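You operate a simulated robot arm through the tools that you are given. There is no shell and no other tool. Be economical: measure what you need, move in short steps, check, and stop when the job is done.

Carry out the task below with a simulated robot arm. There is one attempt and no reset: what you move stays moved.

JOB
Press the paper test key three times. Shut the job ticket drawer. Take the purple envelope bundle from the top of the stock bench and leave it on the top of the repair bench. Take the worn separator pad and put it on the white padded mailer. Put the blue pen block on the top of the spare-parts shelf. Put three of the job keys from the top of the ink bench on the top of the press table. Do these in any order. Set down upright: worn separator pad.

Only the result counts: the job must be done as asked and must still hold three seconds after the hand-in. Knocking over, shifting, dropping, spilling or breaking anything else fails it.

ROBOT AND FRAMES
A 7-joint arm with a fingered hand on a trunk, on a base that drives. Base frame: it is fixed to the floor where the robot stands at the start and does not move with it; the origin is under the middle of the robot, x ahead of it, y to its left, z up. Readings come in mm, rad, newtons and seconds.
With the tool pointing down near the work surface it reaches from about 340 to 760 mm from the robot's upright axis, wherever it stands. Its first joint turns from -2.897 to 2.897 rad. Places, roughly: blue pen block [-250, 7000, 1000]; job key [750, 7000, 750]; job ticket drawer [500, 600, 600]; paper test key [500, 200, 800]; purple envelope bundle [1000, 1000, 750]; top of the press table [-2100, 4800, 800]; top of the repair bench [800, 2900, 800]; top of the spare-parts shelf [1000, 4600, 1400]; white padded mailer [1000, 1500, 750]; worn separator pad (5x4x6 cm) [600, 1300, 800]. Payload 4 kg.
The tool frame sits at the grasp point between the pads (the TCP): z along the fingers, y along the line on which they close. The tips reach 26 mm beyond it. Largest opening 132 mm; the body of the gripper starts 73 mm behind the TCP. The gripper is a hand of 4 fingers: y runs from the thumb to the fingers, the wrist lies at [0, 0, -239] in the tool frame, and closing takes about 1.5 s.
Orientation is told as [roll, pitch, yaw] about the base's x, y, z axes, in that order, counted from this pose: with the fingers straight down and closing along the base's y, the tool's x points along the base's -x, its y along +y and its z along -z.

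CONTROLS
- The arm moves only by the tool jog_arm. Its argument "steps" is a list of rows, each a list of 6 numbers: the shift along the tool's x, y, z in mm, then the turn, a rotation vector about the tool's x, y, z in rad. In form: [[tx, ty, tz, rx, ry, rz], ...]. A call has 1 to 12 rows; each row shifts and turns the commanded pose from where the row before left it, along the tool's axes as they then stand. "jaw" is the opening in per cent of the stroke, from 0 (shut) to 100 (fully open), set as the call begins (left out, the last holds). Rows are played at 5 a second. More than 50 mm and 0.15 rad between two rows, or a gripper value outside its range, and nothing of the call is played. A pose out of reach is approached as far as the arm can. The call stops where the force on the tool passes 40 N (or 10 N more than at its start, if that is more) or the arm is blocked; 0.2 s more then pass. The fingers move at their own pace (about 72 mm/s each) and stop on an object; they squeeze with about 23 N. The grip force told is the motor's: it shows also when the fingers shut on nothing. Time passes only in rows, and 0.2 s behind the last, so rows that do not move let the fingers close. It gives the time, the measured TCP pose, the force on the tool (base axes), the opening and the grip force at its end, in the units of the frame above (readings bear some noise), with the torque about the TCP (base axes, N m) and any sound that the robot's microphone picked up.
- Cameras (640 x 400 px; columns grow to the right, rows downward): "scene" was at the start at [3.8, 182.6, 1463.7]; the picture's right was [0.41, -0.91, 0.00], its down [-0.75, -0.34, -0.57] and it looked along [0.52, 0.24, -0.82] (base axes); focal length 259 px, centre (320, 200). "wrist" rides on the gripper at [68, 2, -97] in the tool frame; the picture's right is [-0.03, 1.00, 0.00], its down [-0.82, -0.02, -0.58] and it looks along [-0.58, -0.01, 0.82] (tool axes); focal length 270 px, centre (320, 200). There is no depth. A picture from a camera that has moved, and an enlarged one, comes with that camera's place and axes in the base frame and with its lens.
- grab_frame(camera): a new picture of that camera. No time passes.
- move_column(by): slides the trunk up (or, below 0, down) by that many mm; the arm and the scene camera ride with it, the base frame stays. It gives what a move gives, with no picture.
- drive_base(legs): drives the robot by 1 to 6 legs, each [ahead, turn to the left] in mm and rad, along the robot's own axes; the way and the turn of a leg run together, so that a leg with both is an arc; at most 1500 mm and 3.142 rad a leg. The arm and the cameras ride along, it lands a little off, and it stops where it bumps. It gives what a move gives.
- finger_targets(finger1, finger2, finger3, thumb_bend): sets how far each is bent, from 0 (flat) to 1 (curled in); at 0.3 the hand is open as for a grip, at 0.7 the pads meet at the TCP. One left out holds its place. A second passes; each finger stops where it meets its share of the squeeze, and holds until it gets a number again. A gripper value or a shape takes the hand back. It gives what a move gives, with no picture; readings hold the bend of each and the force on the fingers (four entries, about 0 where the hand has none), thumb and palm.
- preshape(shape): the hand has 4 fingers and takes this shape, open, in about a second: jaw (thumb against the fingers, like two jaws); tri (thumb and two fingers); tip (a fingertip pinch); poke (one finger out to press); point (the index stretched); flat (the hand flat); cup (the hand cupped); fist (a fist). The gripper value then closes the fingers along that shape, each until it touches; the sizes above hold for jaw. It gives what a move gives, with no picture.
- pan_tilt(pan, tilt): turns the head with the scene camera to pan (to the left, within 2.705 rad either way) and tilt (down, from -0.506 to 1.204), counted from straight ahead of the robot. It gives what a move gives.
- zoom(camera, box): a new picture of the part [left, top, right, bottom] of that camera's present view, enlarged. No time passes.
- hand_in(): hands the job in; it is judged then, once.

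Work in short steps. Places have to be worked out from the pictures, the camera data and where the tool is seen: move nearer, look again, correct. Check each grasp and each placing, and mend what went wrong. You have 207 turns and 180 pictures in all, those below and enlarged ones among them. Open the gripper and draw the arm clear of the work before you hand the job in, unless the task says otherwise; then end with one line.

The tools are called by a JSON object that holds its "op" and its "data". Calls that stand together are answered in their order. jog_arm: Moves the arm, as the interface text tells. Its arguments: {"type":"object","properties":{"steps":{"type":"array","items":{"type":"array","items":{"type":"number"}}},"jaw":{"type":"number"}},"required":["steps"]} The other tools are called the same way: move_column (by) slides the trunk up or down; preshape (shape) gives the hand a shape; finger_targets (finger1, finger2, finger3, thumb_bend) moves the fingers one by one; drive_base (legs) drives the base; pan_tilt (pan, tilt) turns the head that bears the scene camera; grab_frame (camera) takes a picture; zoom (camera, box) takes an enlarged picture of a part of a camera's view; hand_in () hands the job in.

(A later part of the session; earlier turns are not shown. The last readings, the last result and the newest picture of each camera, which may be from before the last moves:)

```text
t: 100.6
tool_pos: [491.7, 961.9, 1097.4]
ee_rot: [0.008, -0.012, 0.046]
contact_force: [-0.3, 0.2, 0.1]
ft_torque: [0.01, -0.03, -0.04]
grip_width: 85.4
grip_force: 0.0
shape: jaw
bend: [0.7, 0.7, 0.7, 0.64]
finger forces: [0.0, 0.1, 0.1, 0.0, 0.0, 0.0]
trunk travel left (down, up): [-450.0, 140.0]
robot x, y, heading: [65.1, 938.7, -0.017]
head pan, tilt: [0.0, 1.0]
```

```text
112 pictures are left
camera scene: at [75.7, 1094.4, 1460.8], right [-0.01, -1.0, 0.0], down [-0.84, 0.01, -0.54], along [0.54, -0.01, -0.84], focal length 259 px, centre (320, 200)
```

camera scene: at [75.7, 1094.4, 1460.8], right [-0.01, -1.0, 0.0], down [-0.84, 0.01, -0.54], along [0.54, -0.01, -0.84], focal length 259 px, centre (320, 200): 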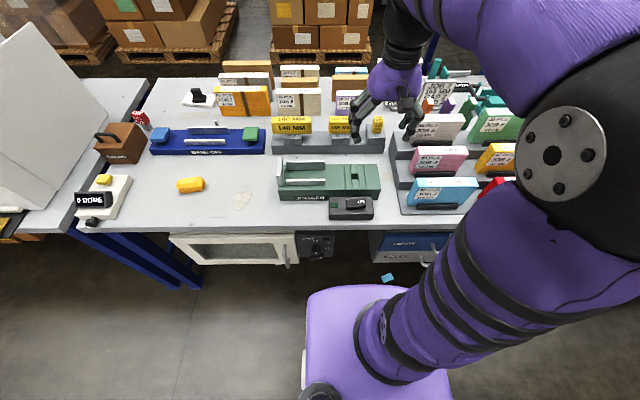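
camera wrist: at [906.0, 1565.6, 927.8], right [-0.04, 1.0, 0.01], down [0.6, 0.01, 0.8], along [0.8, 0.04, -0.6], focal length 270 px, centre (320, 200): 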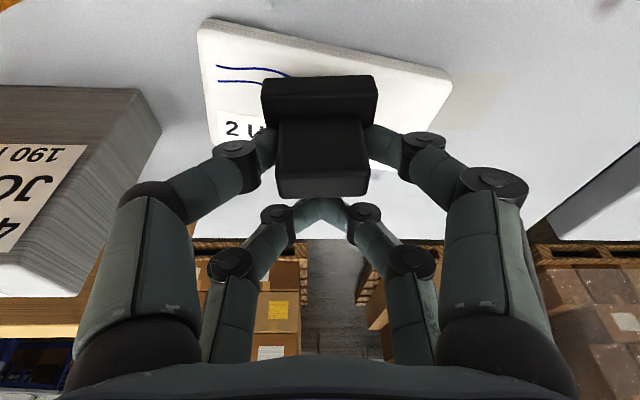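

I drive ahead 150 mm, then yaw the hand by −90° so that it closes along x.

{"op": "drive_base", "data": {"legs": [[150, 0.017]]}}

{"op": "jog_arm", "data": {"steps": [[-10, 0, 0, 0, 0, 0.14], [-10, 0, 0, 0, 0, 0.14], [-10, 0, 0, 0, 0, 0.14], [0, 0, 0, 0, 0, 0.14], [0, 0, 0, 0, 0, 0.14], [0, 0, 0, 0, 0, 0.14], [0, 0, 0, 0, 0, 0.14], [0, 0, 0, 0, 0, 0.14], [0, 0, 0, 0, 0, 0.14], [0, 0, 0, 0, 0, 0.14], [0, 0, 0, 0, 0, 0.14], [0, 0, 0, 0, 0, 0.078]], "jaw": 70}}

{"op": "grab_frame", "data": {"camera": "scene"}}

{"op": "grab_frame", "data": {"camera": "wrist"}}

```text
t: 102.0
tool_pos: [646.3, 964.7, 1096.6]
ee_rot: [0.009, -0.007, 0.056]
contact_force: [0.5, 0.3, 0.0]
ft_torque: [-0.02, -0.01, 0.01]
grip_width: 85.6
grip_force: 0.2
shape: jaw
bend: [0.7, 0.7, 0.7, 0.64]
finger forces: [0.1, 0.2, 0.1, 0.0, 0.0, 0.1]
trunk travel left (down, up): [-450.0, 140.0]
robot x, y, heading: [221.4, 939.4, -0.003]
head pan, tilt: [0.0, 1.0]
```

```text
t: 104.6
tool_pos: [675.3, 962.6, 1097.5]
ee_rot: [0.008, 0.007, -1.564]
contact_force: [-0.9, 0.3, 0.5]
ft_torque: [-0.04, -0.02, -0.04]
grip_width: 91.8
grip_force: 0.1
shape: jaw
bend: [0.68, 0.68, 0.68, 0.58]
finger forces: [0.0, 0.0, 0.0, 0.0, 0.1, 0.0]
trunk travel left (down, up): [-450.0, 140.0]
robot x, y, heading: [218.9, 941.0, -0.001]
head pan, tilt: [0.0, 1.0]
```

```text
111 pictures are left
camera scene: at [229.8, 1093.2, 1460.7], right [0.0, -1.0, 0.0], down [-0.84, 0.0, -0.54], along [0.54, 0.0, -0.84], focal length 259 px, centre (320, 200)
```

scene: 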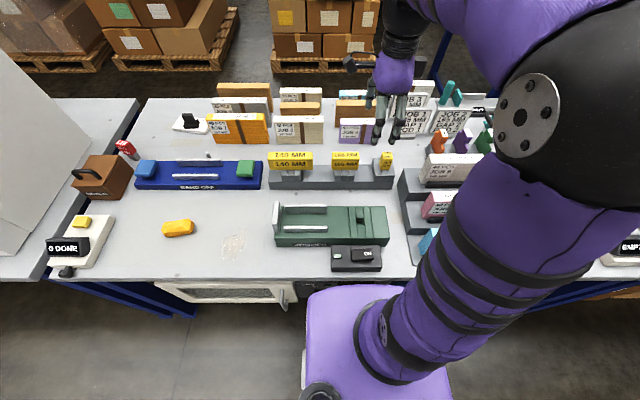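

```text
110 pictures are left
camera wrist: at [675.0, 1030.4, 1194.8], right [1.0, -0.02, 0.01], down [-0.02, -0.82, 0.57], along [0.0, -0.57, -0.82], focal length 270 px, centre (320, 200)
```

wrist: 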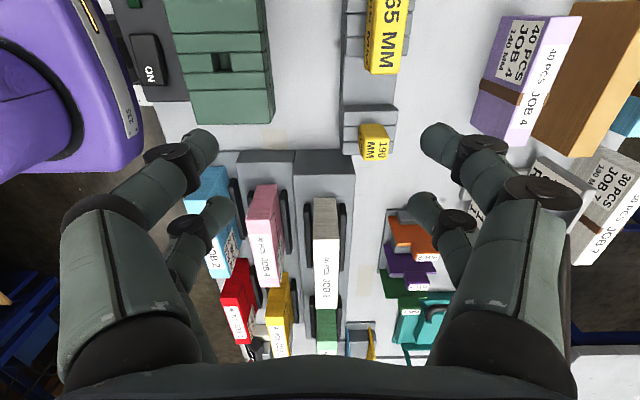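

The bundle's top is centered at about (935, 953, 868). I move the hand above it and look.

{"op": "jog_arm", "data": {"steps": [[-2, 43, 10, 0, 0, 0], [-2, 43, 10, 0, 0, 0], [-2, 43, 10, 0, 0, 0], [-2, 43, 10, 0, 0, 0], [-2, 43, 10, 0, 0, 0], [-2, 46, 10, 0, 0, 0], [0, 0, 40, 0, 0, 0], [0, 0, 40, 0, 0, 0], [0, 0, 0, 0, 0, 0]]}}

{"op": "grab_frame", "data": {"camera": "wrist"}}

{"op": "zoom", "data": {"camera": "scene", "box": [290, 50, 470, 170]}}

```text
t: 106.6
tool_pos: [932.5, 952.1, 958.0]
ee_rot: [0.008, 0.006, -1.561]
contact_force: [0.4, 0.5, -0.3]
ft_torque: [0.04, -0.04, 0.01]
grip_width: 92.0
grip_force: 0.0
shape: jaw
bend: [0.68, 0.68, 0.68, 0.58]
finger forces: [0.1, 0.0, 0.1, 0.1, 0.1, 0.0]
out of reach, approached as far as the arm can: row 6
trunk travel left (down, up): [-450.0, 140.0]
robot x, y, heading: [222.4, 941.5, -0.002]
head pan, tilt: [0.0, 1.0]
```

```text
109 pictures are left
camera wrist: at [932.0, 1019.9, 1054.9], right [1.0, -0.02, 0.01], down [-0.02, -0.82, 0.57], along [0.0, -0.57, -0.82], focal length 270 px, centre (320, 200)
```

wrist: 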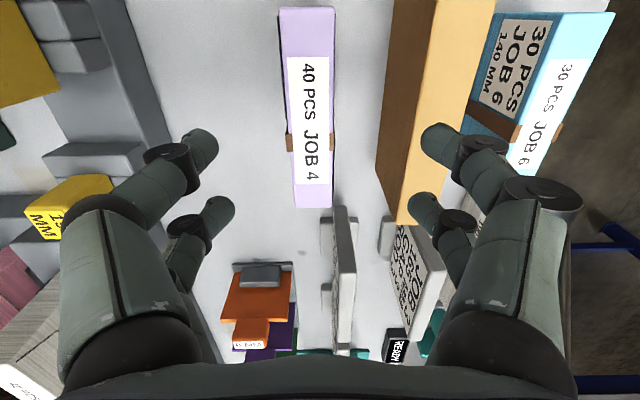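

```text
3.33 times, centred on (380, 110) of scene
camera zoom: at [230.1, 1093.2, 1460.7], right [0.0, -1.0, 0.0], down [-0.84, 0.0, -0.54], along [0.54, 0.0, -0.84], focal length 865 px, centre (120, 500)
```

zoom: 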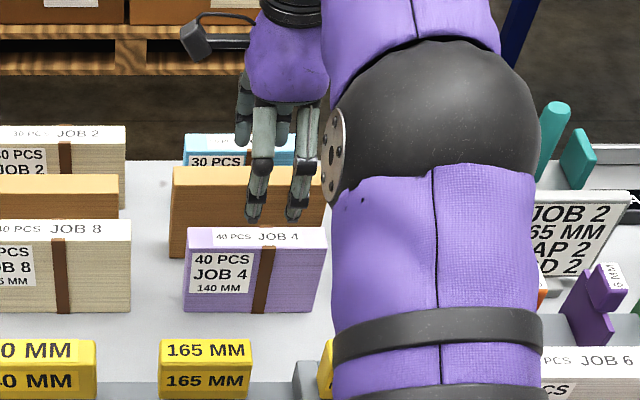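

The bundle measures x 910–942, y 883–1022. I narrow the opening a little, shift 6 mm back and descend to grip about 40 mm below its top.

{"op": "jog_arm", "data": {"steps": [[0, -6, 0, 0, 0, 0], [0, 0, 0, 0, 0, 0], [0, 0, 30, 0, 0, 0], [0, 0, 25, 0, 0, 0], [0, 0, 20, 0, 0, 0], [0, 0, 0, 0, 0, 0]], "jaw": 60}}

{"op": "grab_frame", "data": {"camera": "wrist"}}

{"op": "zoom", "data": {"camera": "scene", "box": [290, 50, 470, 170]}}

```text
t: 108.0
tool_pos: [929.5, 949.4, 881.0]
ee_rot: [0.007, 0.005, -1.563]
contact_force: [0.1, 0.6, -0.2]
ft_torque: [0.0, -0.03, 0.0]
grip_width: 79.7
grip_force: 0.0
shape: jaw
bend: [0.71, 0.71, 0.71, 0.7]
finger forces: [0.1, 0.3, 0.0, 0.0, 0.1, 0.0]
trunk travel left (down, up): [-450.0, 140.0]
robot x, y, heading: [223.0, 939.7, -0.006]
head pan, tilt: [0.0, 1.0]
```

```text
107 pictures are left
camera wrist: at [929.1, 1018.6, 978.7], right [1.0, -0.02, 0.01], down [-0.02, -0.82, 0.57], along [0.0, -0.57, -0.82], focal length 270 px, centre (320, 200)
```

wrist: 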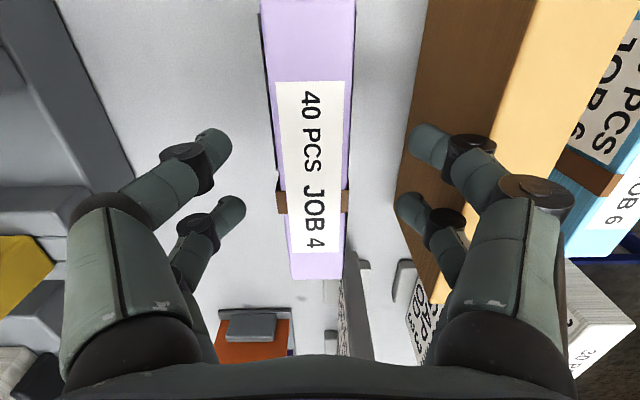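

```text
3.33 times, centred on (380, 110) of scene
camera zoom: at [230.0, 1093.2, 1460.7], right [0.0, -1.0, 0.0], down [-0.84, 0.0, -0.54], along [0.54, 0.0, -0.84], focal length 865 px, centre (120, 500)
```

zoom: 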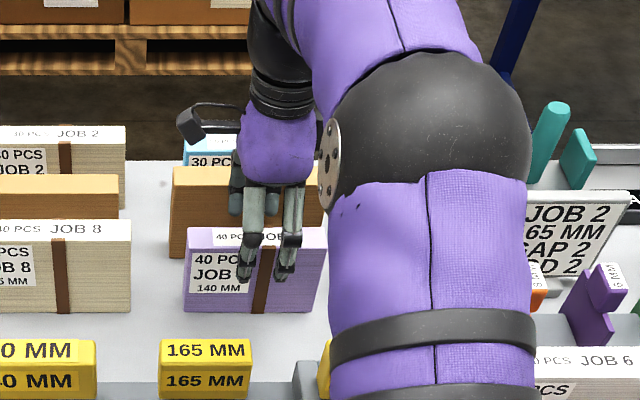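

Alignment is good on both sides. I descend 27 mm more and close.

{"op": "jog_arm", "data": {"steps": [[0, -2, 14, 0, 0, 0], [0, 0, 13, 0, 0, 0], [0, 0, 0, 0, 0, 0]]}}

{"op": "jog_arm", "data": {"steps": [[0, 0, 0, 0, 0, 0], [0, 0, 0, 0, 0, 0], [0, 0, 0, 0, 0, 0], [0, 0, 0, 0, 0, 0], [0, 0, 0, 0, 0, 0], [0, 0, 0, 0, 0, 0], [0, 0, 0, 0, 0, 0]], "jaw": 0}}

{"op": "grab_frame", "data": {"camera": "wrist"}}

```text
t: 108.8
tool_pos: [925.1, 952.7, 856.3]
ee_rot: [0.009, 0.006, -1.56]
contact_force: [0.2, 0.2, -0.3]
ft_torque: [-0.02, 0.0, -0.02]
grip_width: 79.9
grip_force: 0.0
shape: jaw
bend: [0.71, 0.71, 0.71, 0.7]
finger forces: [0.0, 0.1, 0.1, 0.1, 0.0, 0.0]
trunk travel left (down, up): [-450.0, 140.0]
robot x, y, heading: [222.8, 942.7, -0.001]
head pan, tilt: [0.0, 1.0]
```

```text
t: 110.4
tool_pos: [926.1, 950.9, 855.2]
ee_rot: [0.008, 0.006, -1.563]
contact_force: [0.1, 0.2, -0.4]
ft_torque: [0.0, -0.02, 0.01]
grip_width: 26.0
grip_force: 23.1
shape: jaw
bend: [0.73, 0.73, 0.73, 0.7]
finger forces: [20.7, 20.6, 20.5, 0.0, 20.8, 0.0]
trunk travel left (down, up): [-450.0, 140.0]
robot x, y, heading: [220.5, 941.8, -0.006]
head pan, tilt: [0.0, 1.0]
```

```text
105 pictures are left
camera wrist: at [924.5, 1020.0, 953.5], right [1.0, -0.02, 0.01], down [-0.02, -0.82, 0.57], along [0.0, -0.57, -0.82], focal length 270 px, centre (320, 200)
```

wrist: 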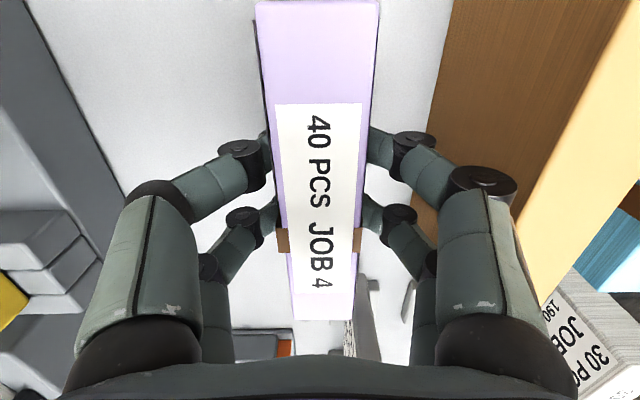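

All four fingers hold the bundle. I lift it and retract toward the robot.

{"op": "jog_arm", "data": {"steps": [[0, 0, -25, 0, 0, 0], [0, 0, -40, 0, 0, 0], [0, 0, -40, 0, 0, 0], [0, -15, -40, 0, 0, 0], [0, -30, -35, 0, 0, 0], [0, -40, -25, 0, 0, 0], [0, -40, -15, 0, 0, 0], [0, -45, 0, 0, 0, 0], [0, -45, 0, 0, 0, 0], [0, -45, 0, 0, 0, 0], [0, -20, 0, 0, 0, 0]]}}

{"op": "grab_frame", "data": {"camera": "scene"}}

```text
t: 112.8
tool_pos: [642.1, 947.8, 1074.3]
ee_rot: [0.011, 0.007, -1.562]
contact_force: [-0.8, 0.1, -1.0]
ft_torque: [0.02, 0.03, 0.04]
grip_width: 25.9
grip_force: 22.9
shape: jaw
bend: [0.73, 0.73, 0.73, 0.7]
finger forces: [20.7, 20.8, 20.6, 0.0, 20.8, 0.0]
trunk travel left (down, up): [-450.0, 140.0]
robot x, y, heading: [218.5, 941.7, -0.009]
head pan, tilt: [0.0, 1.0]
```

```text
104 pictures are left
camera scene: at [229.5, 1093.2, 1460.7], right [0.0, -1.0, 0.0], down [-0.84, 0.0, -0.54], along [0.54, 0.0, -0.84], focal length 259 px, centre (320, 200)
```

scene: 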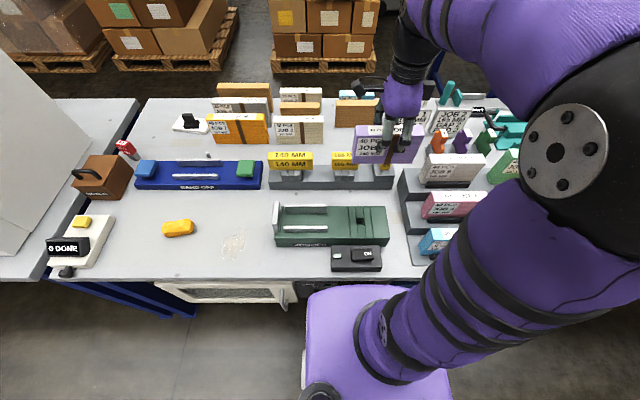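

I back out, drive along the benches to about y=2750 and look at the repair bench.

{"op": "drive_base", "data": {"legs": [[-200, 0.009], [0, 1.5708], [1500, 0], [300, 0]]}}

{"op": "pan_tilt", "data": {"pan": -0.9, "tilt": 0.6}}

{"op": "grab_frame", "data": {"camera": "scene"}}

```text
t: 126.9
tool_pos: [94.6, 3171.7, 1073.3]
ee_rot: [0.009, 0.006, -0.034]
contact_force: [-0.3, 0.2, -2.2]
ft_torque: [0.03, 0.01, 0.01]
grip_width: 25.5
grip_force: 22.4
shape: jaw
bend: [0.73, 0.73, 0.73, 0.7]
finger forces: [20.4, 20.5, 20.4, 0.0, 20.5, 0.0]
trunk travel left (down, up): [-450.0, 140.0]
robot x, y, heading: [82.8, 2751.5, 1.514]
head pan, tilt: [0.0, 1.0]
```

```text
t: 128.1
tool_pos: [93.5, 3171.9, 1074.2]
ee_rot: [0.01, 0.006, -0.035]
contact_force: [0.7, -0.7, -2.0]
ft_torque: [0.01, 0.0, 0.0]
grip_width: 25.6
grip_force: 23.1
shape: jaw
bend: [0.73, 0.73, 0.73, 0.7]
finger forces: [20.5, 20.6, 20.6, 0.0, 20.6, 0.1]
trunk travel left (down, up): [-450.0, 140.0]
robot x, y, heading: [83.2, 2754.2, 1.521]
head pan, tilt: [-0.901, 0.6]
```

```text
103 pictures are left
camera scene: at [-3.8, 2750.4, 1492.7], right [0.58, -0.81, 0.0], down [-0.46, -0.33, -0.82], along [0.67, 0.48, -0.57], focal length 259 px, centre (320, 200)
```

scene: 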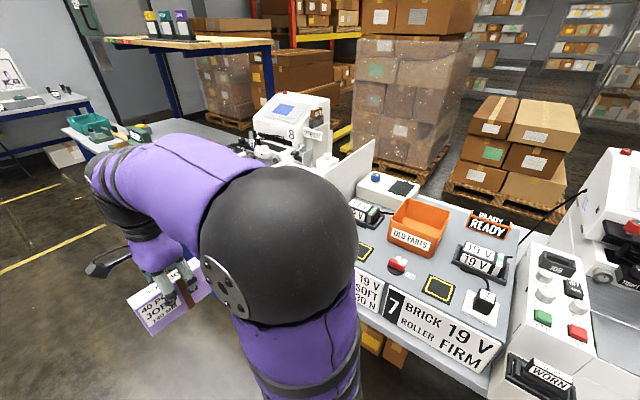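

I turn to face the bench for a clear view of its free surface.

{"op": "drive_base", "data": {"legs": [[0, -1.5]]}}

{"op": "pan_tilt", "data": {"pan": 0.0, "tilt": 0.85}}

{"op": "grab_frame", "data": {"camera": "scene"}}

{"op": "grab_frame", "data": {"camera": "wrist"}}

```text
t: 132.2
tool_pos: [502.6, 2773.5, 1074.9]
ee_rot: [0.01, 0.007, -1.528]
contact_force: [-0.7, 0.8, -2.1]
ft_torque: [-0.02, 0.03, -0.01]
grip_width: 25.4
grip_force: 22.8
shape: jaw
bend: [0.73, 0.73, 0.73, 0.7]
finger forces: [20.4, 20.5, 20.4, 0.0, 20.3, 0.0]
trunk travel left (down, up): [-450.0, 140.0]
robot x, y, heading: [81.8, 2750.2, 0.032]
head pan, tilt: [-0.901, 0.6]
```

```text
t: 133.4
tool_pos: [503.8, 2772.9, 1074.7]
ee_rot: [0.009, 0.008, -1.528]
contact_force: [0.2, 0.0, -0.8]
ft_torque: [0.0, 0.0, 0.0]
grip_width: 25.6
grip_force: 22.9
shape: jaw
bend: [0.73, 0.73, 0.73, 0.7]
finger forces: [20.4, 20.5, 20.4, 0.0, 20.3, 0.0]
trunk travel left (down, up): [-450.0, 140.0]
robot x, y, heading: [79.9, 2752.9, 0.028]
head pan, tilt: [0.0, 0.85]
```

```text
102 pictures are left
camera scene: at [94.1, 2904.6, 1471.8], right [0.03, -1.0, 0.0], down [-0.75, -0.02, -0.66], along [0.66, 0.02, -0.75], focal length 259 px, centre (320, 200)
```

scene: 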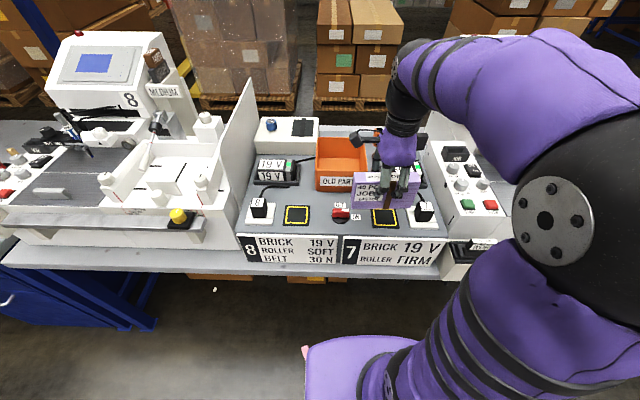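

```text
101 pictures are left
camera wrist: at [500.1, 2840.4, 1171.5], right [1.0, 0.02, 0.01], down [0.01, -0.82, 0.57], along [0.02, -0.57, -0.82], focal length 270 px, centre (320, 200)
```

wrist: 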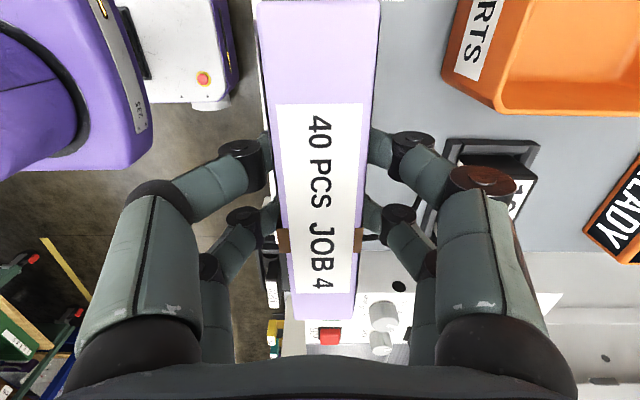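

I zoom to find a clear strip on the repair bench.

{"op": "zoom", "data": {"camera": "scene", "box": [225, 105, 465, 275]}}

```text
2.35 times, centred on (345, 190) of scene
camera zoom: at [94.1, 2904.6, 1471.8], right [0.03, -1.0, 0.0], down [-0.75, -0.02, -0.66], along [0.66, 0.02, -0.75], focal length 610 px, centre (261, 224)
```

zoom: 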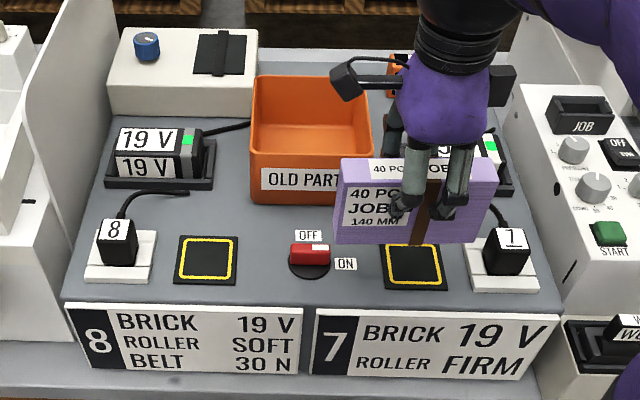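

The console top works out at z≈930, while the bench top is at about 780. I look left and right along this bench for its free top.

{"op": "pan_tilt", "data": {"pan": 0.9, "tilt": 0.65}}

{"op": "grab_frame", "data": {"camera": "scene"}}

{"op": "pan_tilt", "data": {"pan": -1.0, "tilt": 0.65}}

{"op": "grab_frame", "data": {"camera": "scene"}}

```text
t: 134.6
tool_pos: [504.3, 2772.7, 1074.4]
ee_rot: [0.01, 0.007, -1.527]
contact_force: [0.6, 0.1, -2.1]
ft_torque: [0.03, -0.01, 0.0]
grip_width: 25.4
grip_force: 23.0
shape: jaw
bend: [0.73, 0.73, 0.73, 0.7]
finger forces: [20.4, 20.5, 20.4, 0.0, 20.5, 0.0]
trunk travel left (down, up): [-450.0, 140.0]
robot x, y, heading: [81.8, 2751.8, 0.03]
head pan, tilt: [0.901, 0.649]
```

```text
99 pictures are left
camera scene: at [67.9, 2971.9, 1488.4], right [0.8, -0.6, 0.0], down [-0.36, -0.48, -0.8], along [0.48, 0.64, -0.6], focal length 259 px, centre (320, 200)
```

scene: 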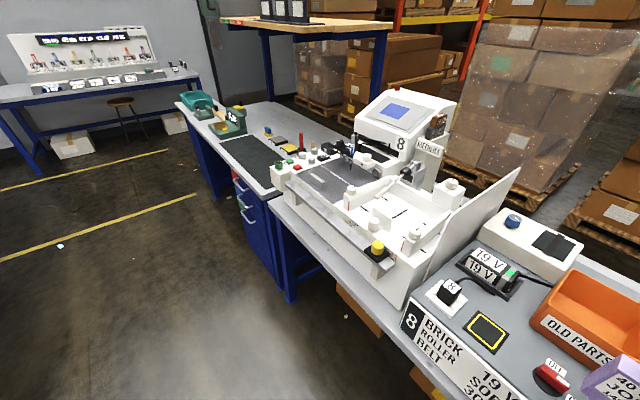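

```text
t: 136.4
tool_pos: [503.7, 2772.3, 1074.5]
ee_rot: [0.009, 0.008, -1.529]
contact_force: [-0.5, 0.2, -1.6]
ft_torque: [-0.01, 0.01, -0.02]
grip_width: 25.2
grip_force: 23.3
shape: jaw
bend: [0.73, 0.73, 0.73, 0.7]
finger forces: [20.4, 20.5, 20.4, 0.0, 20.4, 0.0]
trunk travel left (down, up): [-450.0, 140.0]
robot x, y, heading: [79.3, 2751.3, 0.03]
head pan, tilt: [-1.0, 0.649]
```

```text
98 pictures are left
camera scene: at [65.0, 2830.8, 1488.5], right [-0.83, -0.56, 0.0], down [-0.34, 0.5, -0.8], along [0.45, -0.66, -0.6], focal length 259 px, centre (320, 200)
```

scene: 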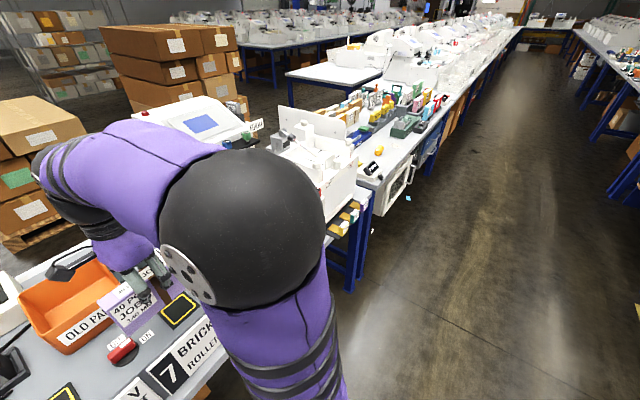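

This bench spans y≈1830–3880, so it is the repair bench (centre ≈ (800, 2860, 780)). I remember a free strip about 95 mm wide at its right end (y≈1830–1925), so I drive there to look.

{"op": "drive_base", "data": {"legs": [[0, -1.6], [860, 0], [0, 1.5708]]}}

{"op": "pan_tilt", "data": {"pan": 0.0, "tilt": 0.95}}

{"op": "grab_frame", "data": {"camera": "scene"}}

{"op": "grab_frame", "data": {"camera": "wrist"}}

```text
t: 148.7
tool_pos: [473.2, 1873.6, 1073.7]
ee_rot: [0.009, 0.007, -1.623]
contact_force: [0.9, -0.2, -1.1]
ft_torque: [0.0, -0.01, -0.01]
grip_width: 24.8
grip_force: 22.7
shape: jaw
bend: [0.73, 0.73, 0.73, 0.7]
finger forces: [20.1, 20.3, 20.2, 0.1, 20.1, 0.1]
trunk travel left (down, up): [-450.0, 140.0]
robot x, y, heading: [51.6, 1892.8, -0.062]
head pan, tilt: [-1.0, 0.649]
```

```text
t: 150.0
tool_pos: [473.7, 1873.1, 1073.7]
ee_rot: [0.01, 0.008, -1.622]
contact_force: [-0.1, 0.2, -1.6]
ft_torque: [0.0, 0.02, 0.02]
grip_width: 24.9
grip_force: 23.1
shape: jaw
bend: [0.73, 0.73, 0.73, 0.7]
finger forces: [20.0, 20.2, 20.2, 0.1, 20.1, 0.1]
trunk travel left (down, up): [-450.0, 140.0]
robot x, y, heading: [54.3, 1894.1, -0.064]
head pan, tilt: [0.0, 0.949]
```

```text
97 pictures are left
camera scene: at [73.1, 2044.5, 1464.3], right [-0.07, -1.0, 0.0], down [-0.81, 0.05, -0.58], along [0.58, -0.04, -0.81], focal length 259 px, centre (320, 200)
```

scene: 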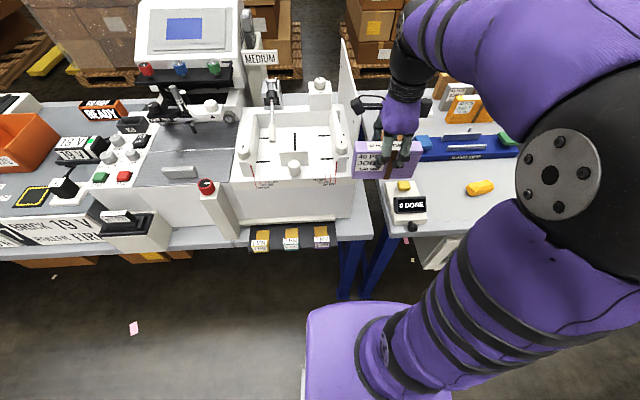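

```text
96 pictures are left
camera wrist: at [476.8, 1941.7, 1171.5], right [1.0, -0.08, 0.01], down [-0.07, -0.82, 0.57], along [-0.04, -0.57, -0.82], focal length 270 px, centre (320, 200)
```

wrist: 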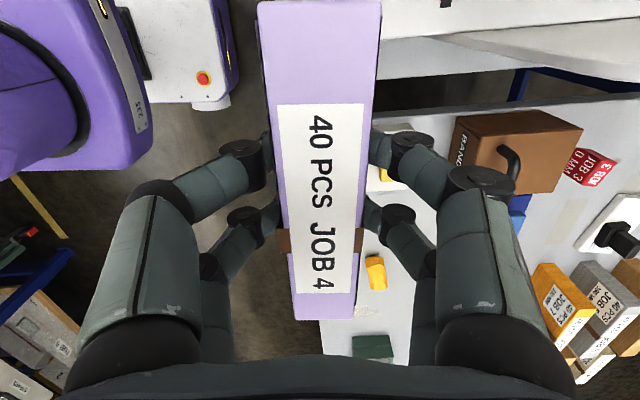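

I zoom in on the strip near the bench end.

{"op": "zoom", "data": {"camera": "scene", "box": [300, 90, 420, 260]}}

{"op": "zoom", "data": {"camera": "wrist", "box": [360, 0, 640, 180]}}

```text
2.35 times, centred on (360, 175) of scene
camera zoom: at [73.1, 2044.5, 1464.3], right [-0.07, -1.0, 0.0], down [-0.81, 0.05, -0.58], along [0.58, -0.04, -0.81], focal length 610 px, centre (226, 259)
```

zoom: 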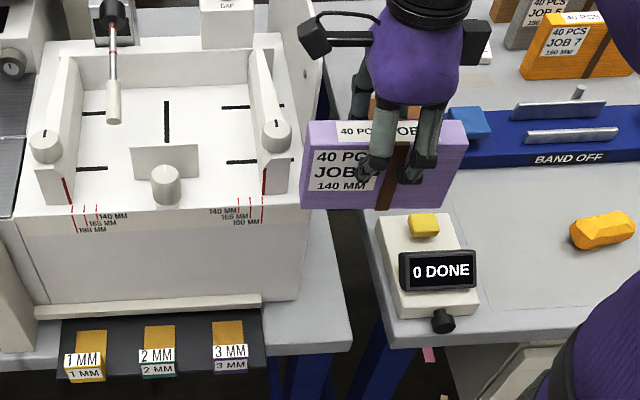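

```text
2.22 times, centred on (500, 90) of wrist
camera zoom: at [476.8, 1941.7, 1171.5], right [1.0, -0.08, 0.01], down [-0.07, -0.82, 0.57], along [-0.04, -0.57, -0.82], focal length 601 px, centre (-80, 444)
```

zoom: 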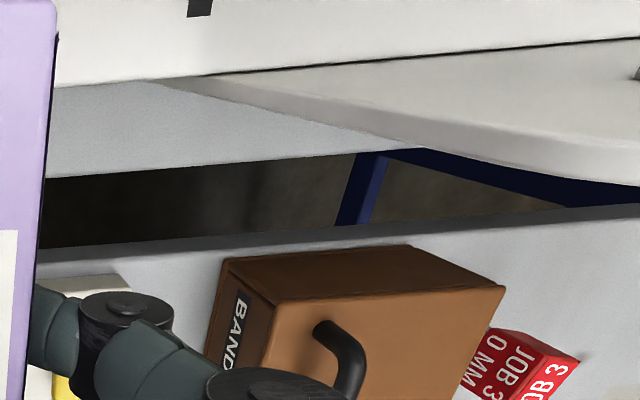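

The strip (y≈1860–1920) is flanked by a tall box, so I must hold the bundle lengthwise along x with the hand leaning back toward the robot. I go to the free area on the stock bench near (600, 1320) to set it down and regrasp.

{"op": "drive_base", "data": {"legs": [[0, -1.508], [540, 0], [0, 1.5708]]}}

{"op": "jog_arm", "data": {"steps": [[0, 0, 0, 0, 0, -0.14], [0, 0, 0, 0, 0, -0.14], [0, 0, 0, 0, 0, -0.14], [0, 0, 0, 0, 0, -0.14], [0, 0, 0, 0, 0, -0.14], [0, 0, 0, 0, 0, -0.14], [0, 0, 0, 0, 0, -0.14], [0, 0, 0, 0, 0, -0.14], [0, 0, 0, 0, 0, -0.14], [0, 0, 0, 0, 0, -0.14], [0, 0, 0, 0, 0, -0.14], [0, 0, 0, 0, 0, -0.03]]}}

{"op": "grab_frame", "data": {"camera": "scene"}}

{"op": "grab_frame", "data": {"camera": "wrist"}}

```text
t: 160.5
tool_pos: [468.0, 1351.9, 1074.3]
ee_rot: [0.008, 0.008, -1.594]
contact_force: [0.5, 0.6, -0.6]
ft_torque: [0.03, -0.01, 0.02]
grip_width: 24.4
grip_force: 23.0
shape: jaw
bend: [0.73, 0.73, 0.73, 0.7]
finger forces: [19.9, 20.0, 20.0, 0.1, 19.8, 0.0]
trunk travel left (down, up): [-450.0, 140.0]
robot x, y, heading: [45.0, 1359.5, -0.038]
head pan, tilt: [0.0, 0.949]
```

```text
t: 163.1
tool_pos: [469.2, 1352.3, 1073.6]
ee_rot: [0.006, -0.01, -0.023]
contact_force: [0.4, -0.1, -1.5]
ft_torque: [-0.02, 0.01, 0.02]
grip_width: 24.5
grip_force: 23.2
shape: jaw
bend: [0.73, 0.73, 0.73, 0.7]
finger forces: [19.8, 20.0, 20.1, 0.0, 20.0, 0.0]
trunk travel left (down, up): [-450.0, 140.0]
robot x, y, heading: [47.2, 1358.9, -0.032]
head pan, tilt: [0.0, 0.949]
```

```text
93 pictures are left
camera scene: at [63.4, 1510.9, 1464.3], right [-0.03, -1.0, 0.0], down [-0.81, 0.03, -0.58], along [0.58, -0.02, -0.81], focal length 259 px, centre (320, 200)
```

scene: 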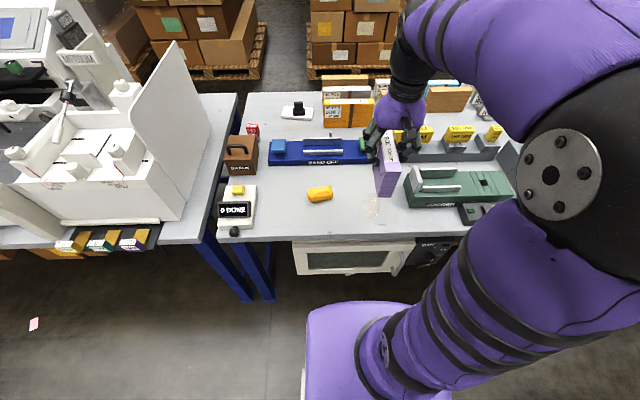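

```text
92 pictures are left
camera wrist: at [398.5, 1355.2, 1170.7], right [0.05, 1.0, 0.01], down [0.81, -0.04, 0.58], along [0.58, -0.02, -0.81], focal length 270 px, centre (320, 200)
```

wrist: 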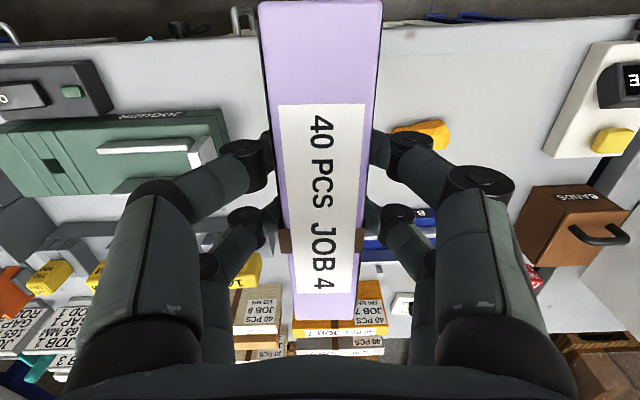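

The area at (565, 1350) is clear. I move there and lower the bundle to just above the bench.

{"op": "jog_arm", "data": {"steps": [[-32, 0, 20, 0, 0, 0], [-32, 0, 30, 0, 0, 0], [-32, 0, 30, 0, 0, 0], [0, 0, 40, 0, 0, 0], [0, 0, 40, 0, 0, 0], [0, 0, 30, 0, 0, 0], [0, 0, 20, 0, 0, 0], [0, 0, 0, 0, 0, 0]]}}

{"op": "jog_arm", "data": {"steps": [[0, 0, 3, 0, 0, 0], [0, 0, 2, 0, 0, 0], [0, 0, 0, 0, 0, 0]]}}

{"op": "zoom", "data": {"camera": "scene", "box": [330, 120, 430, 240]}}

```text
t: 164.9
tool_pos: [568.2, 1352.5, 863.3]
ee_rot: [0.007, -0.008, -0.024]
contact_force: [0.2, 0.2, -1.0]
ft_torque: [0.0, -0.03, -0.02]
grip_width: 24.6
grip_force: 23.1
shape: jaw
bend: [0.73, 0.73, 0.73, 0.7]
finger forces: [19.9, 20.0, 19.9, 0.0, 19.9, 0.0]
trunk travel left (down, up): [-450.0, 140.0]
robot x, y, heading: [43.7, 1360.5, -0.035]
head pan, tilt: [0.0, 0.949]
```

```text
t: 165.7
tool_pos: [567.0, 1350.7, 860.3]
ee_rot: [0.007, -0.008, -0.025]
contact_force: [-0.5, 0.7, -1.2]
ft_torque: [-0.01, 0.03, 0.01]
grip_width: 24.4
grip_force: 22.9
shape: jaw
bend: [0.73, 0.73, 0.73, 0.7]
finger forces: [19.9, 20.0, 20.0, 0.0, 20.0, 0.1]
trunk travel left (down, up): [-450.0, 140.0]
robot x, y, heading: [45.6, 1358.6, -0.04]
head pan, tilt: [0.0, 0.949]
```

```text
3.33 times, centred on (380, 180) of scene
camera zoom: at [63.5, 1510.8, 1464.3], right [-0.03, -1.0, 0.0], down [-0.81, 0.03, -0.58], along [0.58, -0.02, -0.81], focal length 865 px, centre (120, 267)
```

zoom: 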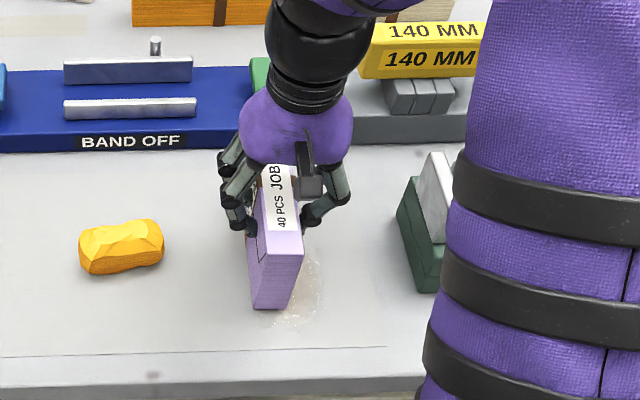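

I lower in 2 mm rows until contact.

{"op": "jog_arm", "data": {"steps": [[0, 0, 2, 0, 0, 0], [0, 0, 2, 0, 0, 0], [0, 0, 0, 0, 0, 0]]}}

{"op": "jog_arm", "data": {"steps": [[0, 0, 1.5, 0, 0, 0], [0, 0, 1.5, 0, 0, 0], [0, 0, 0, 0, 0, 0]]}}

```text
t: 166.5
tool_pos: [566.7, 1350.4, 857.7]
ee_rot: [0.005, -0.008, -0.026]
contact_force: [-0.2, -0.3, -1.2]
ft_torque: [-0.02, 0.04, 0.0]
grip_width: 24.7
grip_force: 23.2
shape: jaw
bend: [0.73, 0.73, 0.73, 0.7]
finger forces: [19.9, 19.9, 19.9, 0.1, 20.0, 0.0]
trunk travel left (down, up): [-450.0, 140.0]
robot x, y, heading: [49.6, 1357.3, -0.033]
head pan, tilt: [0.0, 0.949]
```

```text
t: 167.3
tool_pos: [566.5, 1352.1, 854.1]
ee_rot: [0.007, -0.013, -0.024]
contact_force: [2.0, -1.5, 11.1]
ft_torque: [-0.12, 0.16, 0.04]
grip_width: 24.9
grip_force: 23.3
shape: jaw
bend: [0.73, 0.73, 0.73, 0.71]
finger forces: [22.3, 21.1, 20.8, 0.0, 23.7, 0.1]
trunk travel left (down, up): [-450.0, 140.0]
robot x, y, heading: [49.2, 1357.4, -0.035]
head pan, tilt: [0.0, 0.949]
```

The bundle is resting. I open slightly, pitch the hand by 0.7 rad, and shift the grip toward the bundle's near end.

{"op": "jog_arm", "data": {"steps": [[0, 0, 0, 0, 0, 0], [0, 0, 0, 0, 0, 0], [0, 0, 0, 0, 0, 0], [6, 0, 0, 0, -0.1, 0], [6, 0, 0, 0, -0.1, 0], [6, 0, 0, 0, -0.1, 0], [6, 0, 0, 0, -0.1, 0], [6, 0, 0, 0, -0.1, 0], [0, 0, 0, 0, -0.1, 0], [0, 0, 0, 0, -0.1, 0], [0, 0, 0, 0, 0, 0]], "jaw": 46}}

{"op": "grab_frame", "data": {"camera": "wrist"}}

{"op": "zoom", "data": {"camera": "scene", "box": [330, 120, 430, 240]}}

```text
t: 169.7
tool_pos: [538.1, 1352.0, 846.8]
ee_rot: [0.012, -0.711, -0.03]
contact_force: [-0.2, 0.5, 1.0]
ft_torque: [0.0, -0.03, -0.02]
grip_width: 60.4
grip_force: 0.1
shape: jaw
bend: [0.73, 0.73, 0.73, 0.7]
finger forces: [0.1, 0.0, 0.0, 0.1, 0.0, 0.0]
trunk travel left (down, up): [-450.0, 140.0]
robot x, y, heading: [46.1, 1360.8, -0.038]
head pan, tilt: [0.0, 0.949]
```

```text
90 pictures are left
camera wrist: at [422.4, 1356.7, 875.4], right [0.04, 1.0, 0.02], down [0.24, -0.03, 0.97], along [0.97, -0.04, -0.24], focal length 270 px, centre (320, 200)
```

wrist: 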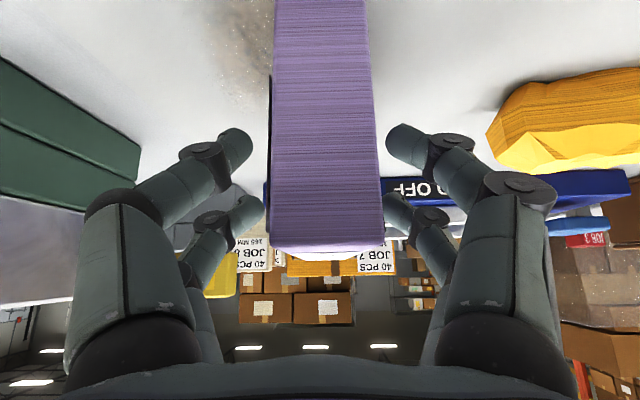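

```text
3.33 times, centred on (380, 180) of scene
camera zoom: at [63.3, 1511.0, 1464.3], right [-0.03, -1.0, 0.0], down [-0.81, 0.03, -0.58], along [0.58, -0.02, -0.81], focal length 865 px, centre (120, 267)
```

zoom: 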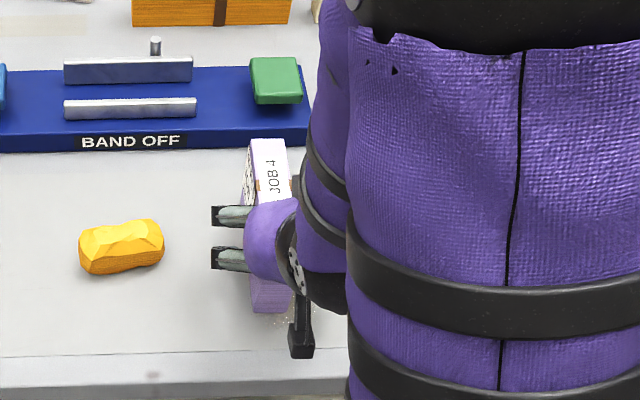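

The fingers straddle the near half of the bundle. I close, lift and check.

{"op": "jog_arm", "data": {"steps": [[0, 0, 0, 0, 0, 0], [0, 0, 0, 0, 0, 0], [0, 0, 0, 0, 0, 0], [0, 0, 0, 0, 0, 0], [0, 0, 0, 0, 0, 0], [0, 0, 0, 0, 0, 0], [-13, 0, -15, 0, 0, 0], [-26, 0, -30, 0, 0, 0], [-26, 0, -30, 0, 0, 0], [-26, 0, -30, 0, 0, 0], [0, 0, 0, 0, 0, 0]], "jaw": 0}}

{"op": "grab_frame", "data": {"camera": "wrist"}}

{"op": "grab_frame", "data": {"camera": "scene"}}

```text
t: 172.1
tool_pos: [539.3, 1353.0, 986.9]
ee_rot: [0.009, -0.708, -0.028]
contact_force: [-1.0, 0.3, -0.3]
ft_torque: [-0.06, 0.05, -0.03]
grip_width: 26.2
grip_force: 22.9
shape: jaw
bend: [0.73, 0.73, 0.73, 0.7]
finger forces: [21.3, 21.4, 21.3, 0.0, 21.3, 0.1]
trunk travel left (down, up): [-450.0, 140.0]
robot x, y, heading: [48.4, 1358.6, -0.036]
head pan, tilt: [0.0, 0.949]
```

```text
88 pictures are left
camera wrist: at [422.7, 1358.3, 1015.3], right [0.04, 1.0, 0.02], down [0.24, -0.03, 0.97], along [0.97, -0.04, -0.24], focal length 270 px, centre (320, 200)
```

wrist: 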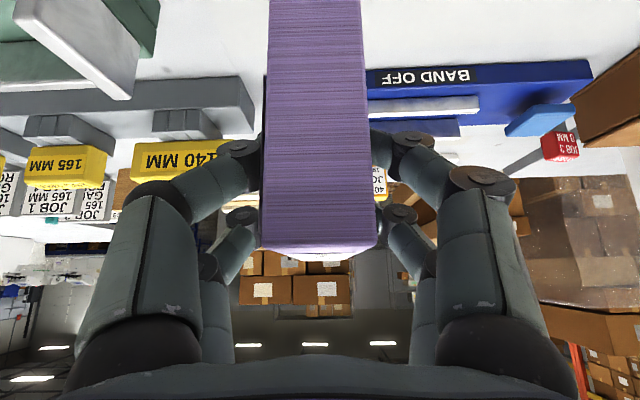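

```text
87 pictures are left
camera scene: at [63.0, 1511.9, 1464.2], right [-0.03, -1.0, 0.0], down [-0.81, 0.03, -0.58], along [0.58, -0.02, -0.81], focal length 259 px, centre (320, 200)
```

scene: 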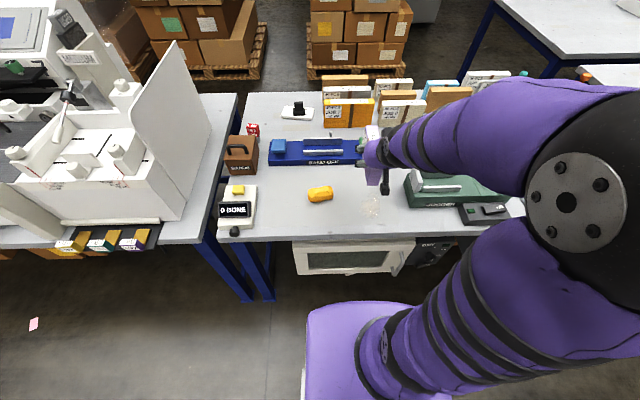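

The grip is good. I raise the trunk for clearance and drive back to y≈1890.

{"op": "move_column", "data": {"by": 130}}

{"op": "drive_base", "data": {"legs": [[0, 1.607], [530, 0], [0, -1.5708]]}}

{"op": "grab_frame", "data": {"camera": "scene"}}

{"op": "grab_frame", "data": {"camera": "wrist"}}

```text
t: 173.7
tool_pos: [538.8, 1353.1, 1115.5]
ee_rot: [0.01, -0.708, -0.029]
contact_force: [0.1, -0.2, -2.6]
ft_torque: [0.03, 0.01, -0.03]
grip_width: 26.3
grip_force: 23.1
shape: jaw
bend: [0.73, 0.73, 0.73, 0.7]
finger forces: [21.2, 21.3, 21.2, 0.0, 21.4, 0.1]
trunk travel left (down, up): [-580.0, 10.0]
robot x, y, heading: [48.7, 1360.7, -0.031]
head pan, tilt: [0.0, 0.949]
```

```text
t: 183.5
tool_pos: [459.0, 2129.8, 1118.5]
ee_rot: [0.005, -0.713, 0.493]
contact_force: [-19.0, 10.7, 9.3]
ft_torque: [1.32, 0.73, 1.92]
grip_width: 29.1
grip_force: 22.8
shape: jaw
bend: [0.74, 0.74, 0.72, 0.74]
finger forces: [33.6, 34.0, 19.1, 0.1, 25.3, 0.0]
trunk travel left (down, up): [-580.0, 10.0]
robot x, y, heading: [30.0, 1894.8, 0.462]
head pan, tilt: [0.0, 0.949]
stopped in leg 3: the force on the tool passed its limit (the readings are from after the stop); the commanded pose is now the measured one
```

```text
86 pictures are left
camera scene: at [-30.3, 2037.1, 1594.2], right [0.44, -0.9, 0.0], down [-0.73, -0.36, -0.58], along [0.52, 0.26, -0.81], focal length 259 px, centre (320, 200)
```

scene: 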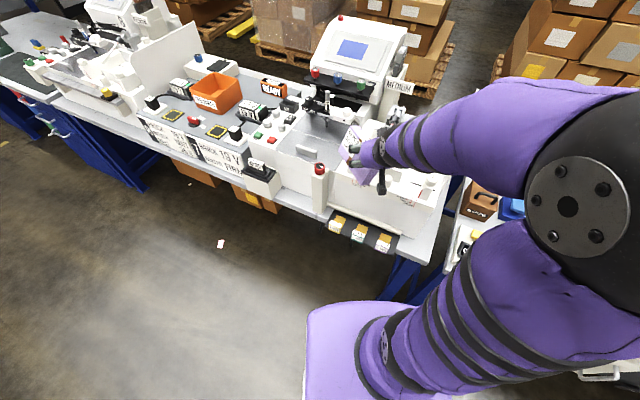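

```text
85 pictures are left
camera wrist: at [356.7, 2078.1, 1146.6], right [-0.46, 0.89, 0.02], down [0.22, 0.09, 0.97], along [0.86, 0.45, -0.24], focal length 270 px, centre (320, 200)
```

wrist: 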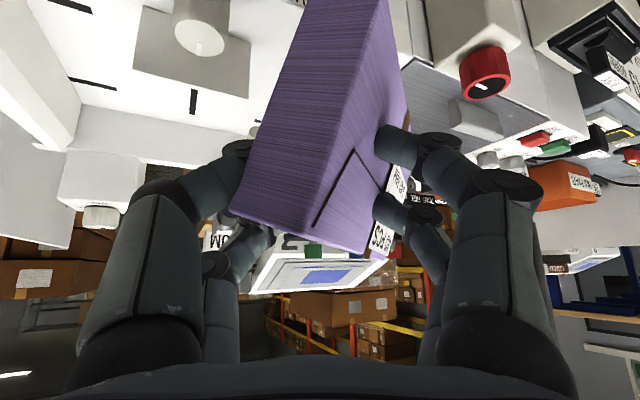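

The bundle touched the feeder box while turning. I reverse the turn at once, back off and inspect the grip and the machine.

{"op": "drive_base", "data": {"legs": [[0, 0.35], [-150, 0]]}}

{"op": "grab_frame", "data": {"camera": "wrist"}}

{"op": "pan_tilt", "data": {"pan": -0.5, "tilt": 0.85}}

{"op": "grab_frame", "data": {"camera": "scene"}}

```text
t: 185.9
tool_pos: [251.4, 2152.6, 1117.9]
ee_rot: [0.009, -0.714, 0.837]
contact_force: [0.1, 0.4, -1.0]
ft_torque: [-0.03, 0.0, 0.0]
grip_width: 27.2
grip_force: 22.9
shape: jaw
bend: [0.72, 0.72, 0.73, 0.72]
finger forces: [20.2, 21.2, 20.4, 0.1, 21.3, 0.0]
trunk travel left (down, up): [-580.0, 10.0]
robot x, y, heading: [-72.0, 1784.0, 0.815]
head pan, tilt: [0.0, 0.949]
```

```text
84 pictures are left
camera wrist: at [172.7, 2069.0, 1145.9], right [-0.73, 0.68, 0.02], down [0.18, 0.16, 0.97], along [0.66, 0.71, -0.24], focal length 270 px, centre (320, 200)
```

wrist: 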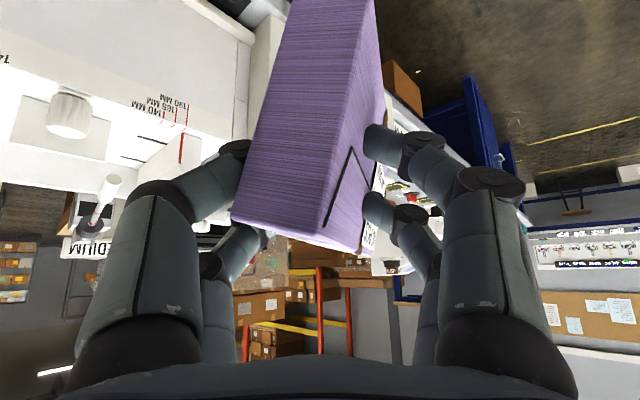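

```text
t: 186.9
tool_pos: [251.9, 2153.2, 1117.6]
ee_rot: [0.009, -0.711, 0.836]
contact_force: [-0.7, 0.1, -2.3]
ft_torque: [-0.06, 0.04, -0.02]
grip_width: 27.3
grip_force: 23.5
shape: jaw
bend: [0.72, 0.72, 0.73, 0.72]
finger forces: [20.2, 21.1, 20.4, 0.1, 21.3, 0.0]
trunk travel left (down, up): [-580.0, 10.0]
robot x, y, heading: [-73.3, 1782.8, 0.815]
head pan, tilt: [-0.499, 0.85]
```

```text
83 pictures are left
camera scene: at [-153.0, 1870.2, 1601.8], right [0.31, -0.95, 0.0], down [-0.71, -0.23, -0.66], along [0.63, 0.2, -0.75], focal length 259 px, centre (320, 200)
```

scene: 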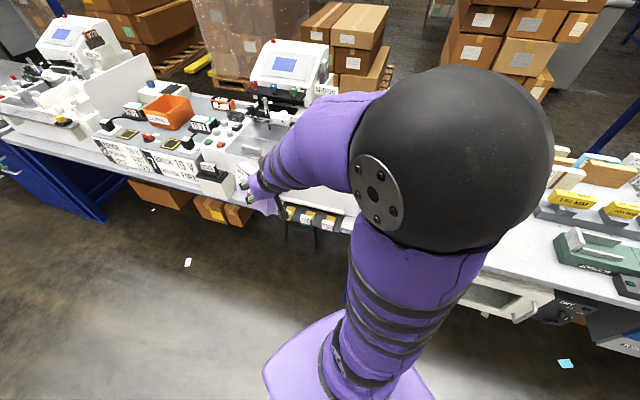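

The bundle has twisted in the grip but is still held. I back well away, return to the stock bench spot to regrasp, and will next time do all turning far from the bench.

{"op": "drive_base", "data": {"legs": [[-250, 0], [0, -1.505], [376, 0], [0, 0.69]]}}

{"op": "pan_tilt", "data": {"pan": 0.0, "tilt": 0.95}}

{"op": "grab_frame", "data": {"camera": "scene"}}

{"op": "grab_frame", "data": {"camera": "wrist"}}

```text
t: 196.2
tool_pos: [538.3, 1352.9, 1117.1]
ee_rot: [0.007, -0.712, -0.013]
contact_force: [-0.6, 0.2, -2.0]
ft_torque: [-0.01, 0.04, -0.04]
grip_width: 26.8
grip_force: 23.1
shape: jaw
bend: [0.72, 0.72, 0.73, 0.72]
finger forces: [20.2, 21.2, 20.5, 0.0, 21.3, 0.0]
trunk travel left (down, up): [-580.0, 10.0]
robot x, y, heading: [49.4, 1347.0, -0.037]
head pan, tilt: [-0.499, 0.85]
```

```text
t: 197.2
tool_pos: [538.2, 1352.8, 1116.7]
ee_rot: [0.007, -0.713, -0.013]
contact_force: [-0.3, 0.1, -1.7]
ft_torque: [-0.01, 0.04, 0.0]
grip_width: 26.9
grip_force: 23.2
shape: jaw
bend: [0.72, 0.72, 0.73, 0.72]
finger forces: [20.2, 21.1, 20.6, 0.0, 21.1, 0.0]
trunk travel left (down, up): [-580.0, 10.0]
robot x, y, heading: [46.0, 1352.6, -0.038]
head pan, tilt: [0.0, 0.949]
```

```text
82 pictures are left
camera scene: at [63.4, 1504.5, 1594.3], right [-0.04, -1.0, 0.0], down [-0.81, 0.03, -0.58], along [0.58, -0.02, -0.81], focal length 259 px, centre (320, 200)
```

scene: 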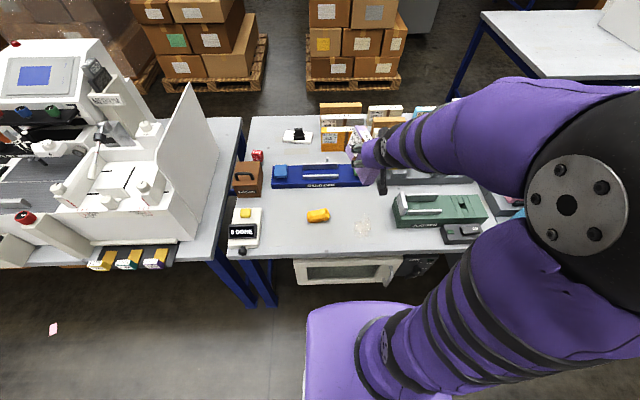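

```text
81 pictures are left
camera wrist: at [423.0, 1355.6, 1145.7], right [0.03, 1.0, 0.02], down [0.24, -0.03, 0.97], along [0.97, -0.02, -0.24], focal length 270 px, centre (320, 200)
```

wrist: 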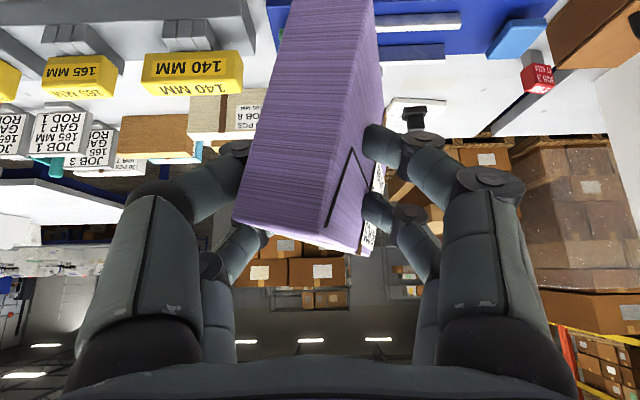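

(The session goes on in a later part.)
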